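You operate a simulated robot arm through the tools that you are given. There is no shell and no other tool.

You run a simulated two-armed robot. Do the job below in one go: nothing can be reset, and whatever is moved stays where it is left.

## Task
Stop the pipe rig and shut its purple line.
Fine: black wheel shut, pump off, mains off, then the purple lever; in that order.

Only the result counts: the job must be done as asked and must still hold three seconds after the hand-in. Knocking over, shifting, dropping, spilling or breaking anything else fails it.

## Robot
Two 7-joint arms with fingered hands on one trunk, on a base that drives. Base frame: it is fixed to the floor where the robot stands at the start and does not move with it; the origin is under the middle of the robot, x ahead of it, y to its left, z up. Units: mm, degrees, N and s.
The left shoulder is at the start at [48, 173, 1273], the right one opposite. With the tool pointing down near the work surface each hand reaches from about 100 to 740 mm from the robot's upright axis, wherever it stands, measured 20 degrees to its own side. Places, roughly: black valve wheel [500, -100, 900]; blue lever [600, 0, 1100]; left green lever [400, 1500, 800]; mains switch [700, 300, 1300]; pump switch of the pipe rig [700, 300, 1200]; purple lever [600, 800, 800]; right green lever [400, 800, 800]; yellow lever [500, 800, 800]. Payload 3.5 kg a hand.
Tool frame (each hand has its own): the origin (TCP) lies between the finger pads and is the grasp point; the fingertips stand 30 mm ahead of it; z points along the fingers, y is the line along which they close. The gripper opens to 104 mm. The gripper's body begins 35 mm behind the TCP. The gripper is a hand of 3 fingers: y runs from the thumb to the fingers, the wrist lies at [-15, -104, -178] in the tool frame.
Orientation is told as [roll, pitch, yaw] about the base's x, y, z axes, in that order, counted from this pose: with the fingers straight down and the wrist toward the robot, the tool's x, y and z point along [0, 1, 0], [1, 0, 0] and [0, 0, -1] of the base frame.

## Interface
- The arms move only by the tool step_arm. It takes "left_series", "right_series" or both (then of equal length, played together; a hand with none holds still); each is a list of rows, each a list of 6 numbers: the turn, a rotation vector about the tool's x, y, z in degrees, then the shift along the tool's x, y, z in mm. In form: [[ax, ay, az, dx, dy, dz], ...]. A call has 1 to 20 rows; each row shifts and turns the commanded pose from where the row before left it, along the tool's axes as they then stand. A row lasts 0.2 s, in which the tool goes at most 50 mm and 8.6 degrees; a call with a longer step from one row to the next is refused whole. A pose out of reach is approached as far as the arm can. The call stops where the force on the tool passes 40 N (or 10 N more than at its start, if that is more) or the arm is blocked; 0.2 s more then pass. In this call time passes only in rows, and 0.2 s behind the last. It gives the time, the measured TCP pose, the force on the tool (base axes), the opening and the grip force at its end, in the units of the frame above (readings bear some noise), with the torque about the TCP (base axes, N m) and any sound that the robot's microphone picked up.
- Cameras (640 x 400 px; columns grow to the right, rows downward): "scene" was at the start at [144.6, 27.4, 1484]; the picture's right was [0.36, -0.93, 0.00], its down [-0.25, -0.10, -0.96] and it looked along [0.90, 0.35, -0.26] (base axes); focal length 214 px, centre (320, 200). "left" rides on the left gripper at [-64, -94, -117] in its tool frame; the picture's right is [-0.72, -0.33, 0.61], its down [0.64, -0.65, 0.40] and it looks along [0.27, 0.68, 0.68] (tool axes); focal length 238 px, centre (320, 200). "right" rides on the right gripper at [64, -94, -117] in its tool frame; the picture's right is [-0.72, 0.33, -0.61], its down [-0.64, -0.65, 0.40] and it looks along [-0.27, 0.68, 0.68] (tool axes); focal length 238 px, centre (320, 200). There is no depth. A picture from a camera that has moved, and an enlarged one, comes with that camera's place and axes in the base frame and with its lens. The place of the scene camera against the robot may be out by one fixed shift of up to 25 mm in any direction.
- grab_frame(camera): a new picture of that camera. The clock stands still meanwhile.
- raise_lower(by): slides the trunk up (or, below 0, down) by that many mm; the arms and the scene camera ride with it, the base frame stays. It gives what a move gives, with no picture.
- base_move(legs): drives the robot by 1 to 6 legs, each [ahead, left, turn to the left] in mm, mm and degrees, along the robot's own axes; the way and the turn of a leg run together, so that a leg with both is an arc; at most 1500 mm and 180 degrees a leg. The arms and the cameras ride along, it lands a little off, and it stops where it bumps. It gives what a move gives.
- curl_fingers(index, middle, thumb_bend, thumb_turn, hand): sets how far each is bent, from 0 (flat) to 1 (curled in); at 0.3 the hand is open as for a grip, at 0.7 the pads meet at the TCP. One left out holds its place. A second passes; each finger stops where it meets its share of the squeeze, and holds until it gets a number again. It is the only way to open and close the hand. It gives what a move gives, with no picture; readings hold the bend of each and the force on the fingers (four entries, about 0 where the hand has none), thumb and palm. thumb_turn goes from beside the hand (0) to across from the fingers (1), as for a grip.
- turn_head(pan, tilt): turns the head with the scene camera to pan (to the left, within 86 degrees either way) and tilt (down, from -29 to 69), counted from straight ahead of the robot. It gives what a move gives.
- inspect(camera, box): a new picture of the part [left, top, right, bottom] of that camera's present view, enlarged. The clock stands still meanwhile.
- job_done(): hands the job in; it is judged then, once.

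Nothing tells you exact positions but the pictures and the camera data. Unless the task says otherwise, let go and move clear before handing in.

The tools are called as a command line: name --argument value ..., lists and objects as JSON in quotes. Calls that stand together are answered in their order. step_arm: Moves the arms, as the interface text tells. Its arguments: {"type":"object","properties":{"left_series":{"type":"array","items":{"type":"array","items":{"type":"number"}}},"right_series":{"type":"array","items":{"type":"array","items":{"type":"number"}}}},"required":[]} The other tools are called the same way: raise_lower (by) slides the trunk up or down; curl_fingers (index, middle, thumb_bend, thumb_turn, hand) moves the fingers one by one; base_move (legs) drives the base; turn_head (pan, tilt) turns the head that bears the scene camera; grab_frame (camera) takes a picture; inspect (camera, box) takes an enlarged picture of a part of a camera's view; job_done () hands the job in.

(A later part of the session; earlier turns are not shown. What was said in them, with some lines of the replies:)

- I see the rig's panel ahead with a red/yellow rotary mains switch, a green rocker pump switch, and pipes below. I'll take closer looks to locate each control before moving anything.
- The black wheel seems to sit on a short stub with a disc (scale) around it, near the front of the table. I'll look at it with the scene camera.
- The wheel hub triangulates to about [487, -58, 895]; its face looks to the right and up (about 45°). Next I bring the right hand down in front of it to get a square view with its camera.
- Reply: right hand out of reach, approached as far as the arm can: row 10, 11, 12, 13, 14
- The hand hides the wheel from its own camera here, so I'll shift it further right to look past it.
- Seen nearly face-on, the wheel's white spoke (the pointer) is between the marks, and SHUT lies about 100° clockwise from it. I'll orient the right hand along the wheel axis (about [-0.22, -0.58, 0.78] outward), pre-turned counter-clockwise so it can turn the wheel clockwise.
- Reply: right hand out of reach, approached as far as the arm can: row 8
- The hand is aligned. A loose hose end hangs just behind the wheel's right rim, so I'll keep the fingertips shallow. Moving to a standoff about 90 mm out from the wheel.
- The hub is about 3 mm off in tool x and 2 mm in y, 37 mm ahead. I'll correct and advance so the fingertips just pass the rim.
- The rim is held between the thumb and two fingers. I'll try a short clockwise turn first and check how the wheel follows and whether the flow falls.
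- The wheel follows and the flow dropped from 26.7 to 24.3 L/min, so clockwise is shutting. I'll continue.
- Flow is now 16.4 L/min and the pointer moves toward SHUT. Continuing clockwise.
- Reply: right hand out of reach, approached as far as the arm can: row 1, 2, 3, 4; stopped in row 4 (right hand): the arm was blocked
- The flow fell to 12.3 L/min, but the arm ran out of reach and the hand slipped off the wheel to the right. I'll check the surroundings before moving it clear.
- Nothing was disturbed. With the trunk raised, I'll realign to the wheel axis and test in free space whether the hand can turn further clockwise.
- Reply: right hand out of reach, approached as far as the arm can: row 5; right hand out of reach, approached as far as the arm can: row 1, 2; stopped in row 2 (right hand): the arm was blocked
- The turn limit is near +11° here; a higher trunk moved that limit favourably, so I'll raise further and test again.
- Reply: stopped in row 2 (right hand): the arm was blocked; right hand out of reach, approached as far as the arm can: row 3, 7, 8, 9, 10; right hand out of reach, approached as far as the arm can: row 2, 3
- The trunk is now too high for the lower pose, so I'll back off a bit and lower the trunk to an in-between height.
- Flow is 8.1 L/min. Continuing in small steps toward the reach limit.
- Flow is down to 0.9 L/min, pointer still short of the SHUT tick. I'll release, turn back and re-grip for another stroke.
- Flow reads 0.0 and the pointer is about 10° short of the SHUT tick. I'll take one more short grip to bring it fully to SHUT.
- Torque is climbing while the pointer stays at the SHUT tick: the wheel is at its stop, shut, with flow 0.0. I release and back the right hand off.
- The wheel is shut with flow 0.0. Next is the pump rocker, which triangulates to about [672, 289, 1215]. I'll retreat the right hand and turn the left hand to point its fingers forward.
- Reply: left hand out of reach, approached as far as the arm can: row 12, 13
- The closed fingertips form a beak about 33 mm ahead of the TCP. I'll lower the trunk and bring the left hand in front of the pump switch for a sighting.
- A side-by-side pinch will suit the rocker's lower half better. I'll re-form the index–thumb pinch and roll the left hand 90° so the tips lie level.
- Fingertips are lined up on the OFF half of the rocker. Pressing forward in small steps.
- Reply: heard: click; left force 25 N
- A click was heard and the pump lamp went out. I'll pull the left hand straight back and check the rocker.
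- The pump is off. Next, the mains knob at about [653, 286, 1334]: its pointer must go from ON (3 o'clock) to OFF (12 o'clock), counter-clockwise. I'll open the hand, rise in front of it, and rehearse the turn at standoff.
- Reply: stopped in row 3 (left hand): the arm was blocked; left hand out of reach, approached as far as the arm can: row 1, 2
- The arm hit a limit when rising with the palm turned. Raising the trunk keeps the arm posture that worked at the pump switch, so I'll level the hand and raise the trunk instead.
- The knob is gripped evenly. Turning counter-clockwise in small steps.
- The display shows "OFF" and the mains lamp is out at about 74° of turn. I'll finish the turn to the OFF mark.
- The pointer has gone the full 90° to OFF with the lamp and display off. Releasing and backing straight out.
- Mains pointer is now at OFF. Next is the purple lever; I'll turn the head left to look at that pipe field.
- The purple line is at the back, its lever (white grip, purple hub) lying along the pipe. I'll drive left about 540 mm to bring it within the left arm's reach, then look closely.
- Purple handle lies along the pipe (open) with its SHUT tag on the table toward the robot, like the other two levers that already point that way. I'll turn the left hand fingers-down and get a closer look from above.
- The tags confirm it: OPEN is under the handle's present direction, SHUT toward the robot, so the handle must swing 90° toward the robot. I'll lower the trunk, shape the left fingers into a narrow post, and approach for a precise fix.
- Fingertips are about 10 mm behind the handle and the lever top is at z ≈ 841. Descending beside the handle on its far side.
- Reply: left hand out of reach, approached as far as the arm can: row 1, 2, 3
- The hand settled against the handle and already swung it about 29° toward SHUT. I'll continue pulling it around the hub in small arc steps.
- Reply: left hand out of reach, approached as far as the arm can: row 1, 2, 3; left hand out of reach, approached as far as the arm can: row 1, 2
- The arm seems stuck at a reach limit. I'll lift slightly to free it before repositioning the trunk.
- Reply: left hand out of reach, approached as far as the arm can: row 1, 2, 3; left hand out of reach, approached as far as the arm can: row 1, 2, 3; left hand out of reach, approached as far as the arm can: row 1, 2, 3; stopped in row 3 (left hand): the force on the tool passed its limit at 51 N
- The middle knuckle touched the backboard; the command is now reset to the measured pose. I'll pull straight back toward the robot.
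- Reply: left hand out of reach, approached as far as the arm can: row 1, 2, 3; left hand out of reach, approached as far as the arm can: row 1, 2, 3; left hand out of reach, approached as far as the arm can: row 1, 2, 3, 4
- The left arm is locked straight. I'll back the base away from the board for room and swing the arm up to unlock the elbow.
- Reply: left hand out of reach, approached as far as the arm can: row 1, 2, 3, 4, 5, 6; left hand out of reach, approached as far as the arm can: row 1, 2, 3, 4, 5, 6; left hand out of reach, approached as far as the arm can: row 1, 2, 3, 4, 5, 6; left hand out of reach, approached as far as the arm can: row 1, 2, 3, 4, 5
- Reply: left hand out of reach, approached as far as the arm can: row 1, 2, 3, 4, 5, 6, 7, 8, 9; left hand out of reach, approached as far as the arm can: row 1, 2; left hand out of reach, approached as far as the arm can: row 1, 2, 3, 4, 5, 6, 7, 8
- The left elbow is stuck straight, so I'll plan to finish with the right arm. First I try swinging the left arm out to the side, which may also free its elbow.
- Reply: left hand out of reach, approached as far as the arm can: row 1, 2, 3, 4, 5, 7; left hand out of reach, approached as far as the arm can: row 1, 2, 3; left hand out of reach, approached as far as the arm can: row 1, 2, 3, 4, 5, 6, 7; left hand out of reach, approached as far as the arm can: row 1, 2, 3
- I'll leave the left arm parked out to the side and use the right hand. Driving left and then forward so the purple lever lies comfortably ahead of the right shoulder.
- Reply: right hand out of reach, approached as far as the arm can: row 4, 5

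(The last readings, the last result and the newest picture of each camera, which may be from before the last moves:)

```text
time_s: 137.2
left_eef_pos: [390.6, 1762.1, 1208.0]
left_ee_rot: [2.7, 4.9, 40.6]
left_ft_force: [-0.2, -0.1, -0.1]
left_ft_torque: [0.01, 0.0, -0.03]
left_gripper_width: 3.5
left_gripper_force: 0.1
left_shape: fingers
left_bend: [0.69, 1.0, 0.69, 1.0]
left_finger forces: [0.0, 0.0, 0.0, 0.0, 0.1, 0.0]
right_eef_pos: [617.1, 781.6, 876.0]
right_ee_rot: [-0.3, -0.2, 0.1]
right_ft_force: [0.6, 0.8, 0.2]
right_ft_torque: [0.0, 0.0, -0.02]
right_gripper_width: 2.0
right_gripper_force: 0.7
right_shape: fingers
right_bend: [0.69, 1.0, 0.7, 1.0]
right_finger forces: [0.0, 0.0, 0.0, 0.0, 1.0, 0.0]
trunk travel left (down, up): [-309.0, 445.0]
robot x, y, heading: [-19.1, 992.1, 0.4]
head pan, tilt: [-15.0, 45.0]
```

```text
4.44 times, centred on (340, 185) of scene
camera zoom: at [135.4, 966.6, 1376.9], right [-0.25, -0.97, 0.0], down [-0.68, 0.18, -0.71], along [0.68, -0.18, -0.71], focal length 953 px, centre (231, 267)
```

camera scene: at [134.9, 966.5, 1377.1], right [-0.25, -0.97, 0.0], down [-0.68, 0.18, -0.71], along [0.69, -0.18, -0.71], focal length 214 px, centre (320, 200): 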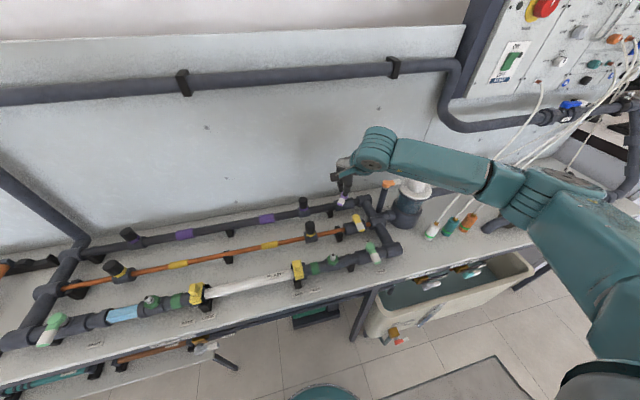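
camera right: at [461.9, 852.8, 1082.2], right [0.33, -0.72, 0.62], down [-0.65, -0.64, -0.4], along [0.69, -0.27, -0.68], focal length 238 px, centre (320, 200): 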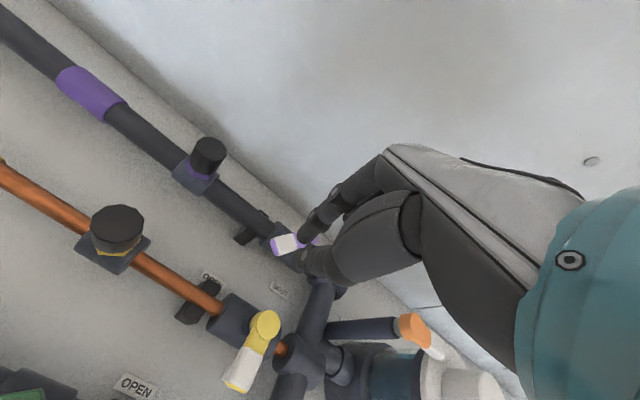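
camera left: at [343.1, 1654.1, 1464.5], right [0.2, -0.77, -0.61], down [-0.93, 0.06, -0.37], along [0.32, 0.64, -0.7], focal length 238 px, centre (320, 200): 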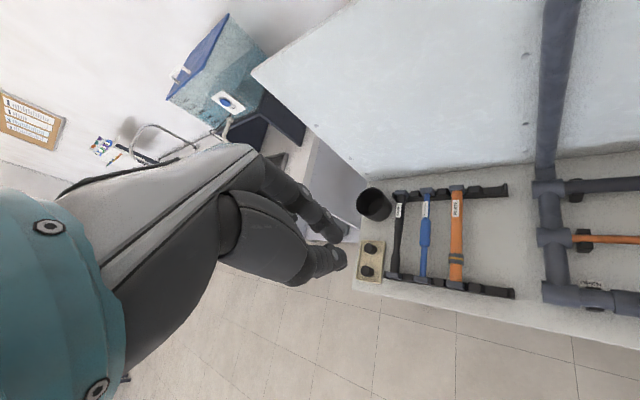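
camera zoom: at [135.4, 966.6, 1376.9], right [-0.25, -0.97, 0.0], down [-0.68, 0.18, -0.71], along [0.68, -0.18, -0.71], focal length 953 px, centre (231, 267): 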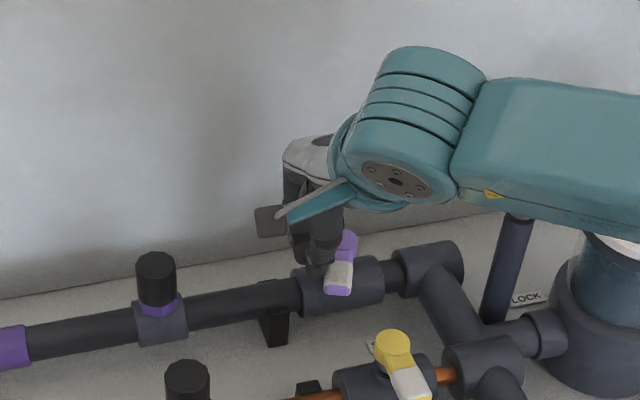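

step_arm --right_series '[[0, 0, 0, -4.9, -4.8, 0], [0, 0, 0, -5.6, -3.6, 0]]'

inspect --camera "scene" --box '[290, 140, 390, 230]'

inspect --camera "right" --box '[190, 170, 370, 320]'

```text
time_s: 137.8
left_eef_pos: [391.4, 1762.7, 1209.4]
left_ee_rot: [2.7, 4.8, 40.7]
left_ft_force: [0.3, 0.5, -0.5]
left_ft_torque: [0.01, 0.01, -0.01]
left_gripper_width: 3.6
left_gripper_force: 0.0
left_shape: fingers
left_bend: [0.69, 1.0, 0.69, 1.0]
left_finger forces: [0.0, 0.1, 0.1, 0.0, 0.0, 0.1]
right_eef_pos: [607.4, 768.5, 875.9]
right_ee_rot: [-0.4, -0.1, 0.1]
right_ft_force: [0.0, 0.1, 1.0]
right_ft_torque: [0.02, 0.0, 0.0]
right_gripper_width: 3.2
right_gripper_force: 0.1
right_shape: fingers
right_bend: [0.69, 1.0, 0.69, 1.0]
right_finger forces: [0.0, 0.0, 0.0, 0.0, 0.0, 0.0]
trunk travel left (down, up): [-309.0, 445.0]
robot x, y, heading: [-22.7, 993.2, 0.8]
head pan, tilt: [-15.0, 45.0]
```

```text
4.44 times, centred on (340, 185) of scene
camera zoom: at [135.4, 966.4, 1376.9], right [-0.25, -0.97, 0.0], down [-0.68, 0.18, -0.71], along [0.68, -0.18, -0.71], focal length 953 px, centre (231, 267)
```

zoom: 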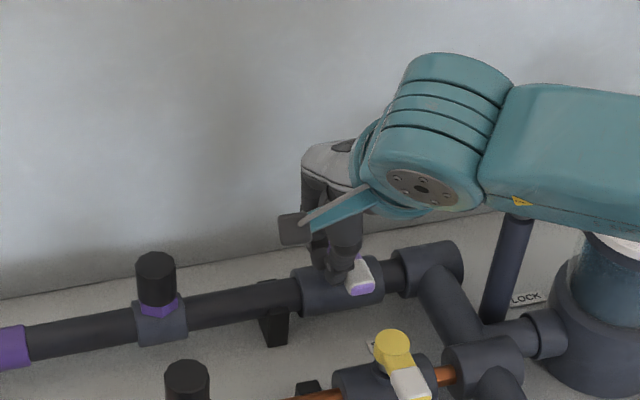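

```text
2.67 times, centred on (280, 245) of right
camera zoom: at [513.2, 833.3, 991.7], right [0.33, -0.71, 0.62], down [-0.65, -0.64, -0.4], along [0.68, -0.27, -0.68], focal length 636 px, centre (427, 80)
```

zoom: 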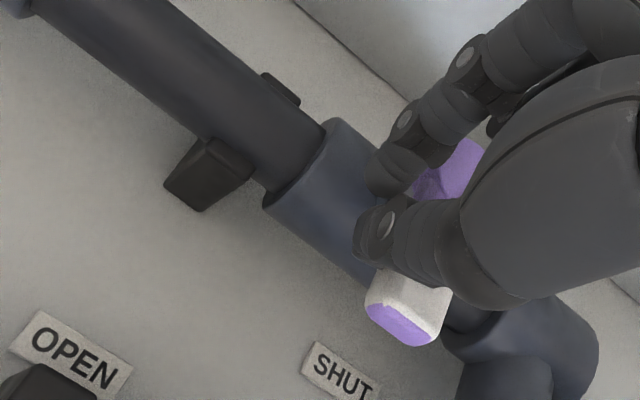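

step_arm --right_series '[[0, 0, 0, -3.6, -1.6, 0], [0, 0, 0, -3, -0.5, 0]]'

inspect --camera "scene" --box '[290, 140, 390, 230]'

inspect --camera "right" --box '[190, 170, 370, 320]'

```text
time_s: 138.4
left_eef_pos: [391.8, 1761.6, 1209.2]
left_ee_rot: [2.6, 4.9, 40.6]
left_ft_force: [-0.2, -0.2, 0.0]
left_ft_torque: [-0.04, 0.01, 0.02]
left_gripper_width: 3.5
left_gripper_force: 0.0
left_shape: fingers
left_bend: [0.69, 1.0, 0.69, 1.0]
left_finger forces: [0.0, 0.0, 0.0, 0.1, 0.1, 0.1]
right_eef_pos: [605.2, 764.0, 876.2]
right_ee_rot: [-0.3, -0.1, 0.2]
right_ft_force: [0.7, 4.7, -0.1]
right_ft_torque: [0.11, -0.01, -0.06]
right_gripper_width: 1.7
right_gripper_force: 2.9
right_shape: fingers
right_bend: [0.69, 1.0, 0.7, 1.0]
right_finger forces: [0.1, 0.1, 0.0, 0.0, 4.0, 0.0]
trunk travel left (down, up): [-309.0, 445.0]
robot x, y, heading: [-22.5, 992.3, 0.4]
head pan, tilt: [-15.0, 45.0]
```

```text
4.44 times, centred on (340, 185) of scene
camera zoom: at [135.6, 967.2, 1376.9], right [-0.25, -0.97, 0.0], down [-0.69, 0.18, -0.71], along [0.68, -0.18, -0.71], focal length 953 px, centre (231, 267)
```

zoom: 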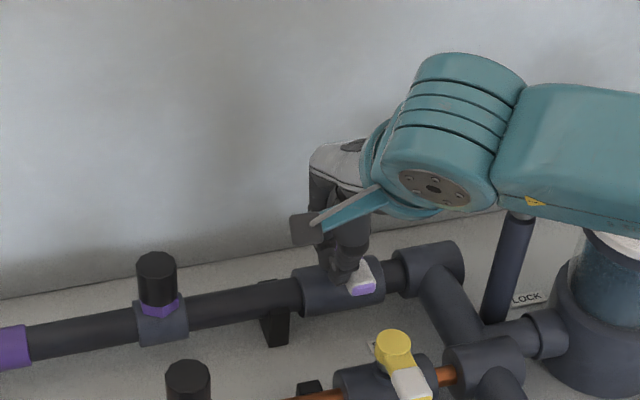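

```text
2.67 times, centred on (280, 245) of right
camera zoom: at [511.0, 828.1, 992.5], right [0.33, -0.72, 0.62], down [-0.65, -0.64, -0.4], along [0.69, -0.27, -0.68], focal length 636 px, centre (427, 80)
```

zoom: 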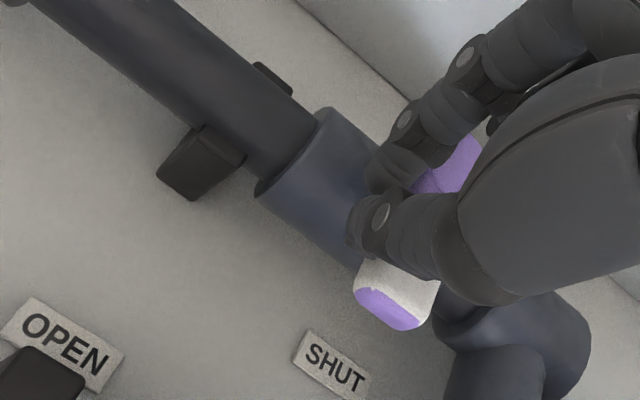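

step_arm --right_series '[[0, 0, 0, -2, 0, 0], [0, 0, 0, -2, 0, 0]]'

inspect --camera "scene" --box '[290, 140, 390, 230]'

```text
time_s: 139.0
left_eef_pos: [389.2, 1764.8, 1209.0]
left_ee_rot: [2.6, 4.8, 40.5]
left_ft_force: [-0.5, -0.4, 0.3]
left_ft_torque: [0.0, 0.01, 0.01]
left_gripper_width: 3.5
left_gripper_force: 0.0
left_shape: fingers
left_bend: [0.69, 1.0, 0.69, 1.0]
left_finger forces: [0.1, 0.0, 0.0, 0.1, 0.0, 0.0]
right_eef_pos: [604.7, 760.6, 876.0]
right_ee_rot: [-0.2, 0.0, 0.2]
right_ft_force: [1.3, 8.2, 1.2]
right_ft_torque: [0.21, -0.04, -0.06]
right_gripper_width: 0.9
right_gripper_force: 4.7
right_shape: fingers
right_bend: [0.69, 1.0, 0.71, 0.99]
right_finger forces: [1.6, 0.0, 0.1, 0.1, 7.7, 0.1]
trunk travel left (down, up): [-309.0, 445.0]
robot x, y, heading: [-22.1, 997.3, 0.5]
head pan, tilt: [-15.0, 45.0]
```

```text
4.44 times, centred on (340, 185) of scene
camera zoom: at [135.4, 967.8, 1377.0], right [-0.25, -0.97, 0.0], down [-0.69, 0.17, -0.71], along [0.69, -0.18, -0.71], focal length 953 px, centre (231, 267)
```

zoom: 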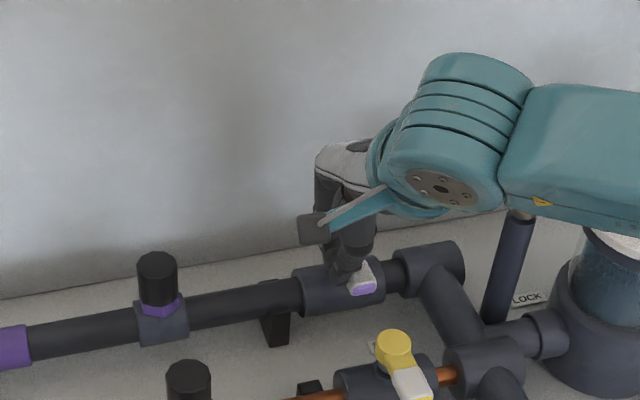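

The handle is hard against its stop, perpendicular to the pipe. I back the fingers off sideways, then lift clear.

step_arm --right_series '[[0, 0, 0, 6, 0, 0], [0, 0, 0, 8, 0, 0], [0, 0, 0, 0, 0, -30], [0, 0, 0, 0, 0, -40], [0, 0, 0, 0, -25, -40], [0, 0, 0, 0, -25, -40]]'

grab_frame --camera "scene"

inspect --camera "scene" --box '[290, 140, 410, 250]'

inspect --camera "right" --box '[150, 170, 350, 350]'

```text
time_s: 140.4
left_eef_pos: [390.0, 1761.6, 1208.8]
left_ee_rot: [2.7, 4.9, 40.6]
left_ft_force: [0.8, -0.3, -0.3]
left_ft_torque: [0.02, 0.0, -0.03]
left_gripper_width: 3.7
left_gripper_force: 0.1
left_shape: fingers
left_bend: [0.69, 1.0, 0.69, 1.0]
left_finger forces: [0.0, 0.1, 0.0, 0.0, 0.0, 0.0]
right_eef_pos: [553.6, 774.5, 1021.3]
right_ee_rot: [-0.4, 0.0, 0.0]
right_ft_force: [-0.4, 0.3, -0.1]
right_ft_torque: [0.03, 0.05, 0.01]
right_gripper_width: 3.2
right_gripper_force: 0.0
right_shape: fingers
right_bend: [0.69, 1.0, 0.69, 1.0]
right_finger forces: [0.0, 0.1, 0.0, 0.0, 0.0, 0.1]
trunk travel left (down, up): [-309.0, 445.0]
robot x, y, heading: [-22.1, 991.3, 0.7]
head pan, tilt: [-15.0, 45.0]
```

```text
taken
camera scene: at [135.0, 966.7, 1377.0], right [-0.25, -0.97, 0.0], down [-0.68, 0.18, -0.71], along [0.69, -0.18, -0.71], focal length 214 px, centre (320, 200)
```

scene: 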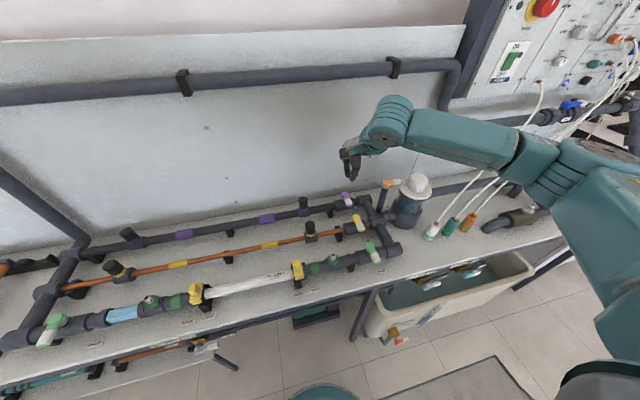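

```text
3.64 times, centred on (350, 195) of scene
camera zoom: at [135.0, 966.7, 1377.0], right [-0.25, -0.97, 0.0], down [-0.68, 0.18, -0.71], along [0.69, -0.18, -0.71], focal length 780 px, centre (211, 218)
```

zoom: 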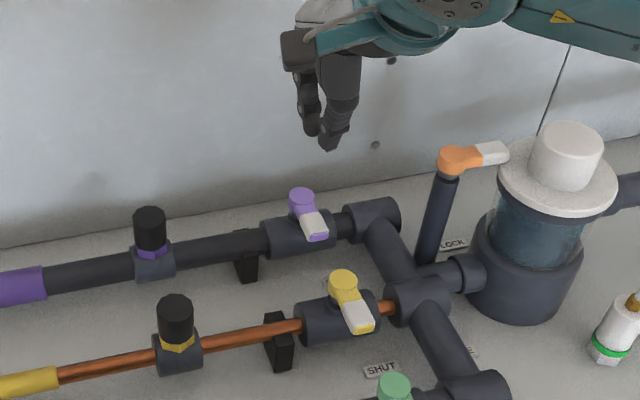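

```text
2.22 times, centred on (250, 260) of right
camera zoom: at [459.3, 838.1, 1137.3], right [0.33, -0.71, 0.62], down [-0.65, -0.64, -0.4], along [0.68, -0.27, -0.68], focal length 530 px, centre (476, 67)
```

zoom: 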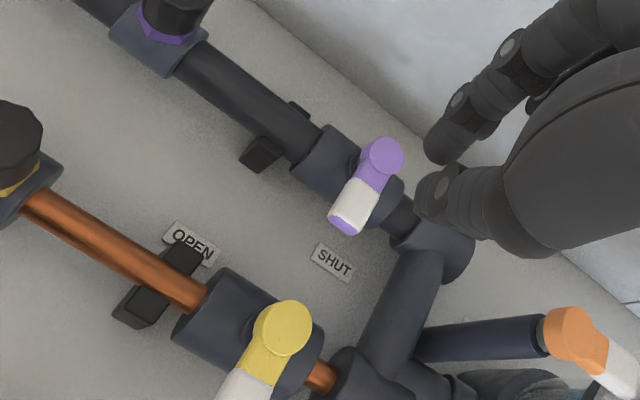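

Purple handle now parallels the already-shut yellow one, pointing at its SHUT side. I'll verify the panel and wheel from here before handing in.

turn_head --pan -45 --tilt 25

grab_frame --camera "scene"

inspect --camera "scene" --box '[260, 60, 420, 180]'

```text
time_s: 141.3
left_eef_pos: [390.9, 1761.9, 1208.8]
left_ee_rot: [2.8, 4.8, 40.6]
left_ft_force: [0.2, 0.9, 0.1]
left_ft_torque: [0.0, 0.01, 0.0]
left_gripper_width: 3.4
left_gripper_force: 0.0
left_shape: fingers
left_bend: [0.69, 1.0, 0.69, 1.0]
left_finger forces: [0.0, 0.1, 0.0, 0.0, 0.0, 0.0]
right_eef_pos: [555.5, 774.5, 1020.4]
right_ee_rot: [-0.3, 0.0, 0.1]
right_ft_force: [-0.2, -0.3, 0.2]
right_ft_torque: [-0.01, -0.02, 0.03]
right_gripper_width: 3.4
right_gripper_force: 0.0
right_shape: fingers
right_bend: [0.69, 1.0, 0.69, 1.0]
right_finger forces: [0.0, 0.0, 0.0, 0.0, 0.1, 0.1]
trunk travel left (down, up): [-309.0, 445.0]
robot x, y, heading: [-15.3, 990.8, 1.0]
head pan, tilt: [-45.0, 25.0]
```

```text
taken
camera scene: at [122.6, 922.4, 1407.4], right [-0.7, -0.72, 0.0], down [-0.3, 0.3, -0.91], along [0.65, -0.63, -0.42], focal length 214 px, centre (320, 200)
```

scene: 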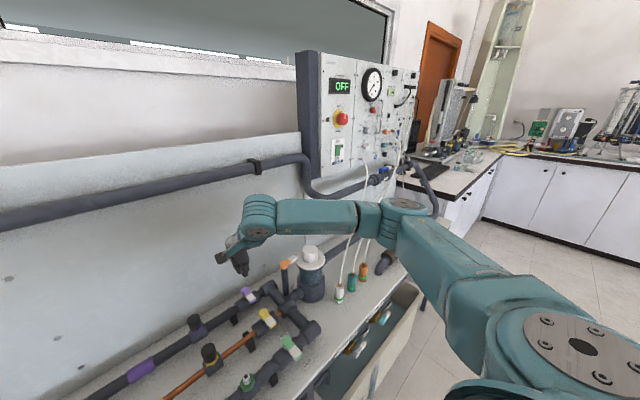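

```text
3.33 times, centred on (340, 120) of scene
camera zoom: at [122.6, 922.4, 1407.4], right [-0.7, -0.72, 0.0], down [-0.3, 0.3, -0.91], along [0.65, -0.63, -0.42], focal length 715 px, centre (253, 467)
```

zoom: 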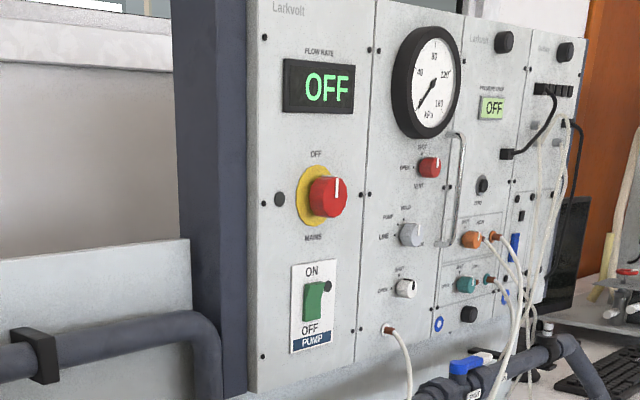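

step_arm --right_series '[[0, 0, 0, 0, -25, -35], [0, 0, 0, 0, -25, -35], [0, 0, 0, 0, -25, -35], [0, 0, 0, 0, -10, -35]]'

turn_head --pan -58 --tilt 25

grab_frame --camera "scene"

grab_frame --camera "right"

```text
time_s: 142.3
left_eef_pos: [390.9, 1762.6, 1209.8]
left_ee_rot: [2.7, 4.9, 40.7]
left_ft_force: [0.3, -0.5, -0.4]
left_ft_torque: [0.02, 0.01, -0.02]
left_gripper_width: 3.4
left_gripper_force: 0.0
left_shape: fingers
left_bend: [0.69, 1.0, 0.69, 1.0]
left_finger forces: [0.0, 0.0, 0.0, 0.0, 0.0, 0.0]
right_eef_pos: [469.8, 775.2, 1162.6]
right_ee_rot: [-0.4, 0.1, 0.0]
right_ft_force: [-0.1, -0.6, 0.8]
right_ft_torque: [-0.02, 0.0, -0.04]
right_gripper_width: 3.3
right_gripper_force: 0.0
right_shape: fingers
right_bend: [0.69, 1.0, 0.69, 1.0]
right_finger forces: [0.0, 0.0, 0.0, 0.0, 0.1, 0.0]
trunk travel left (down, up): [-309.0, 445.0]
robot x, y, heading: [-18.3, 993.6, 0.5]
head pan, tilt: [-45.0, 25.0]
```

```text
time_s: 143.1
left_eef_pos: [390.8, 1762.7, 1209.9]
left_ee_rot: [2.7, 4.8, 40.7]
left_ft_force: [-0.5, 0.1, -0.1]
left_ft_torque: [0.0, -0.01, 0.01]
left_gripper_width: 3.5
left_gripper_force: 0.0
left_shape: fingers
left_bend: [0.69, 1.0, 0.69, 1.0]
left_finger forces: [0.0, 0.1, 0.0, 0.0, 0.1, 0.0]
right_eef_pos: [470.4, 774.2, 1161.8]
right_ee_rot: [-0.2, 0.1, 0.1]
right_ft_force: [0.2, -0.1, 0.0]
right_ft_torque: [-0.01, -0.02, 0.01]
right_gripper_width: 3.4
right_gripper_force: 0.1
right_shape: fingers
right_bend: [0.69, 1.0, 0.69, 1.0]
right_finger forces: [0.0, 0.0, 0.1, 0.0, 0.1, 0.0]
trunk travel left (down, up): [-309.0, 445.0]
robot x, y, heading: [-20.2, 992.5, 0.6]
head pan, tilt: [-58.0, 25.0]
```

```text
taken
camera scene: at [106.4, 909.2, 1407.5], right [-0.84, -0.54, 0.0], down [-0.23, 0.36, -0.91], along [0.49, -0.76, -0.42], focal length 214 px, centre (320, 200)
```

scene: 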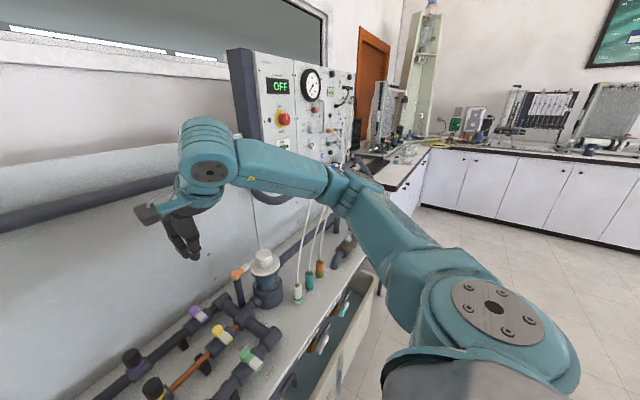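

```text
taken
camera right: at [375.9, 838.4, 1278.3], right [0.33, -0.72, 0.62], down [-0.65, -0.64, -0.4], along [0.68, -0.27, -0.68], focal length 238 px, centre (320, 200)
```

right: 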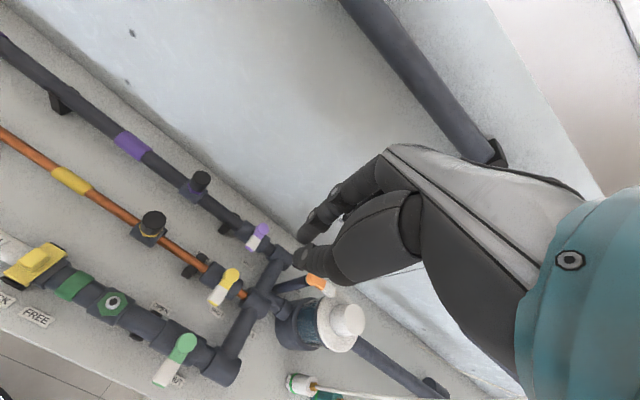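

Panel reads OFF, pump rocker and mains are off, and the purple lever is across its pipe. A last check on the wheel: I'll raise the trunk to see past the arm.

raise_lower --by 200

turn_head --pan -58 --tilt 35

grab_frame --camera "scene"

```text
time_s: 145.3
left_eef_pos: [359.4, 1762.1, 1441.6]
left_ee_rot: [-0.5, 1.0, 40.4]
left_ft_force: [0.5, -0.3, 0.4]
left_ft_torque: [0.01, 0.04, 0.02]
left_gripper_width: 3.4
left_gripper_force: 0.1
left_shape: fingers
left_bend: [0.69, 1.0, 0.69, 1.0]
left_finger forces: [0.1, 0.1, 0.1, 0.0, 0.0, 0.1]
right_eef_pos: [469.6, 774.8, 1363.0]
right_ee_rot: [-0.3, -0.1, 0.2]
right_ft_force: [-0.5, -0.2, 1.1]
right_ft_torque: [-0.04, -0.02, 0.0]
right_gripper_width: 3.4
right_gripper_force: 0.0
right_shape: fingers
right_bend: [0.69, 1.0, 0.69, 1.0]
right_finger forces: [0.0, 0.0, 0.0, 0.0, 0.0, 0.0]
trunk travel left (down, up): [-509.0, 245.0]
robot x, y, heading: [-18.0, 990.4, 0.5]
head pan, tilt: [-58.0, 25.0]
```

```text
time_s: 146.0
left_eef_pos: [359.2, 1762.4, 1441.4]
left_ee_rot: [-0.5, 1.0, 40.5]
left_ft_force: [-0.2, 0.4, 0.4]
left_ft_torque: [-0.01, -0.01, -0.02]
left_gripper_width: 3.5
left_gripper_force: 0.0
left_shape: fingers
left_bend: [0.69, 1.0, 0.69, 1.0]
left_finger forces: [0.0, 0.1, 0.1, 0.1, 0.0, 0.0]
right_eef_pos: [471.2, 775.1, 1364.0]
right_ee_rot: [-0.3, -0.1, 0.1]
right_ft_force: [-0.3, -0.2, -0.7]
right_ft_torque: [0.01, -0.04, 0.02]
right_gripper_width: 3.6
right_gripper_force: 0.0
right_shape: fingers
right_bend: [0.69, 1.0, 0.69, 1.0]
right_finger forces: [0.1, 0.1, 0.0, 0.0, 0.0, 0.0]
trunk travel left (down, up): [-509.0, 245.0]
robot x, y, heading: [-18.8, 992.4, 0.3]
head pan, tilt: [-58.0, 35.0]
```

```text
taken
camera scene: at [57.7, 912.1, 1593.5], right [-0.84, -0.54, 0.0], down [-0.31, 0.48, -0.82], along [0.44, -0.69, -0.57], focal length 214 px, centre (320, 200)
```

scene: 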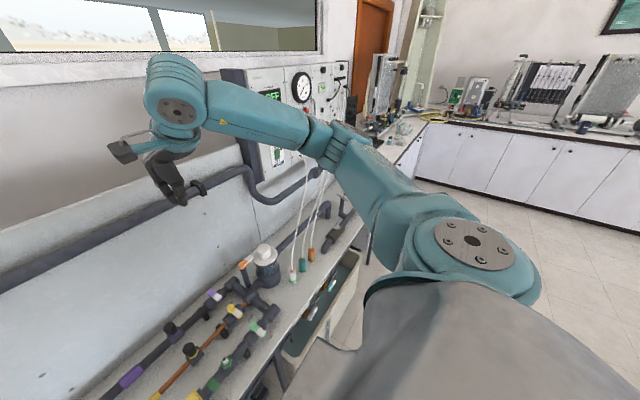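

inspect --camera "scene" --box '[310, 170, 390, 240]'

inspect --camera "scene" --box '[180, 260, 320, 370]'

```text
5.71 times, centred on (350, 205) of scene
camera zoom: at [57.7, 912.1, 1593.5], right [-0.84, -0.54, 0.0], down [-0.31, 0.48, -0.82], along [0.44, -0.69, -0.57], focal length 1226 px, centre (149, 171)
```

zoom: 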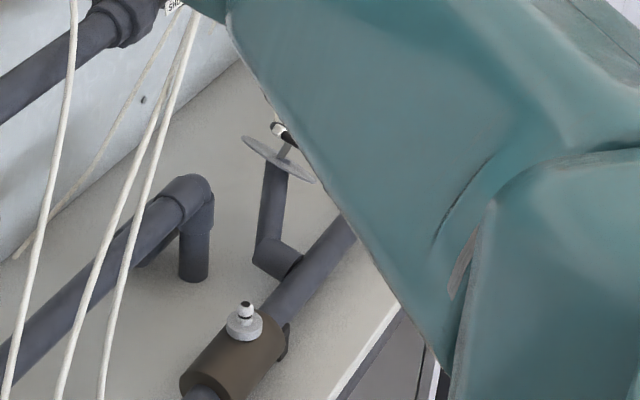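

```text
3.64 times, centred on (250, 315) of scene
camera zoom: at [57.7, 912.1, 1593.5], right [-0.84, -0.54, 0.0], down [-0.31, 0.48, -0.82], along [0.44, -0.69, -0.57], focal length 780 px, centre (574, -218)
```

zoom: 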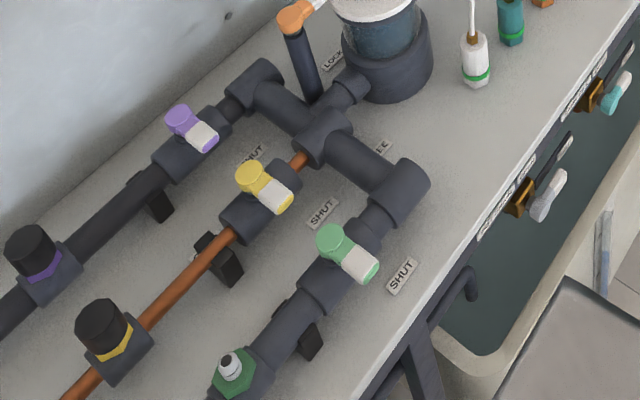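

The wheel's white pointer is still at SHUT, the pump and mains are off, and the purple handle lies across its pipe like the other shut valves. Both hands are clear, so I'm handing in the job.

job_done

```text
The job is handed in.
```

I handed the job in with all four controls set in the order you asked. I haven't been told the judging result.

1. **Black wheel:** I turned it clockwise to its stop at SHUT. The flow fell from 26.7 to 0.0 L/min and stayed there. A last, partly blocked view still showed its pointer at SHUT.
2. **Pump:** I pressed the OFF side of the rocker. It clicked and its lamp went out.
3. **Mains:** I turned the knob from ON to OFF. The lamp went out and the display reads OFF.
4. **Purple lever:** I swung it 90° to its stop. It now lies across its pipe on its SHUT side, like the yellow and right green levers.

- **Wall contact:** while reaching for the purple lever, a curled finger of the left hand pressed against the board behind the rig. The force reached 51 N and the arm stopped itself. I saw no sign that anything moved or was damaged.
- **Change of arm:** the left arm then locked straight and could not be bent again, so I finished the lever with the right hand. The left arm is still straight, out to the robot's left over the far end of the table. Both hands are clear of the rig.
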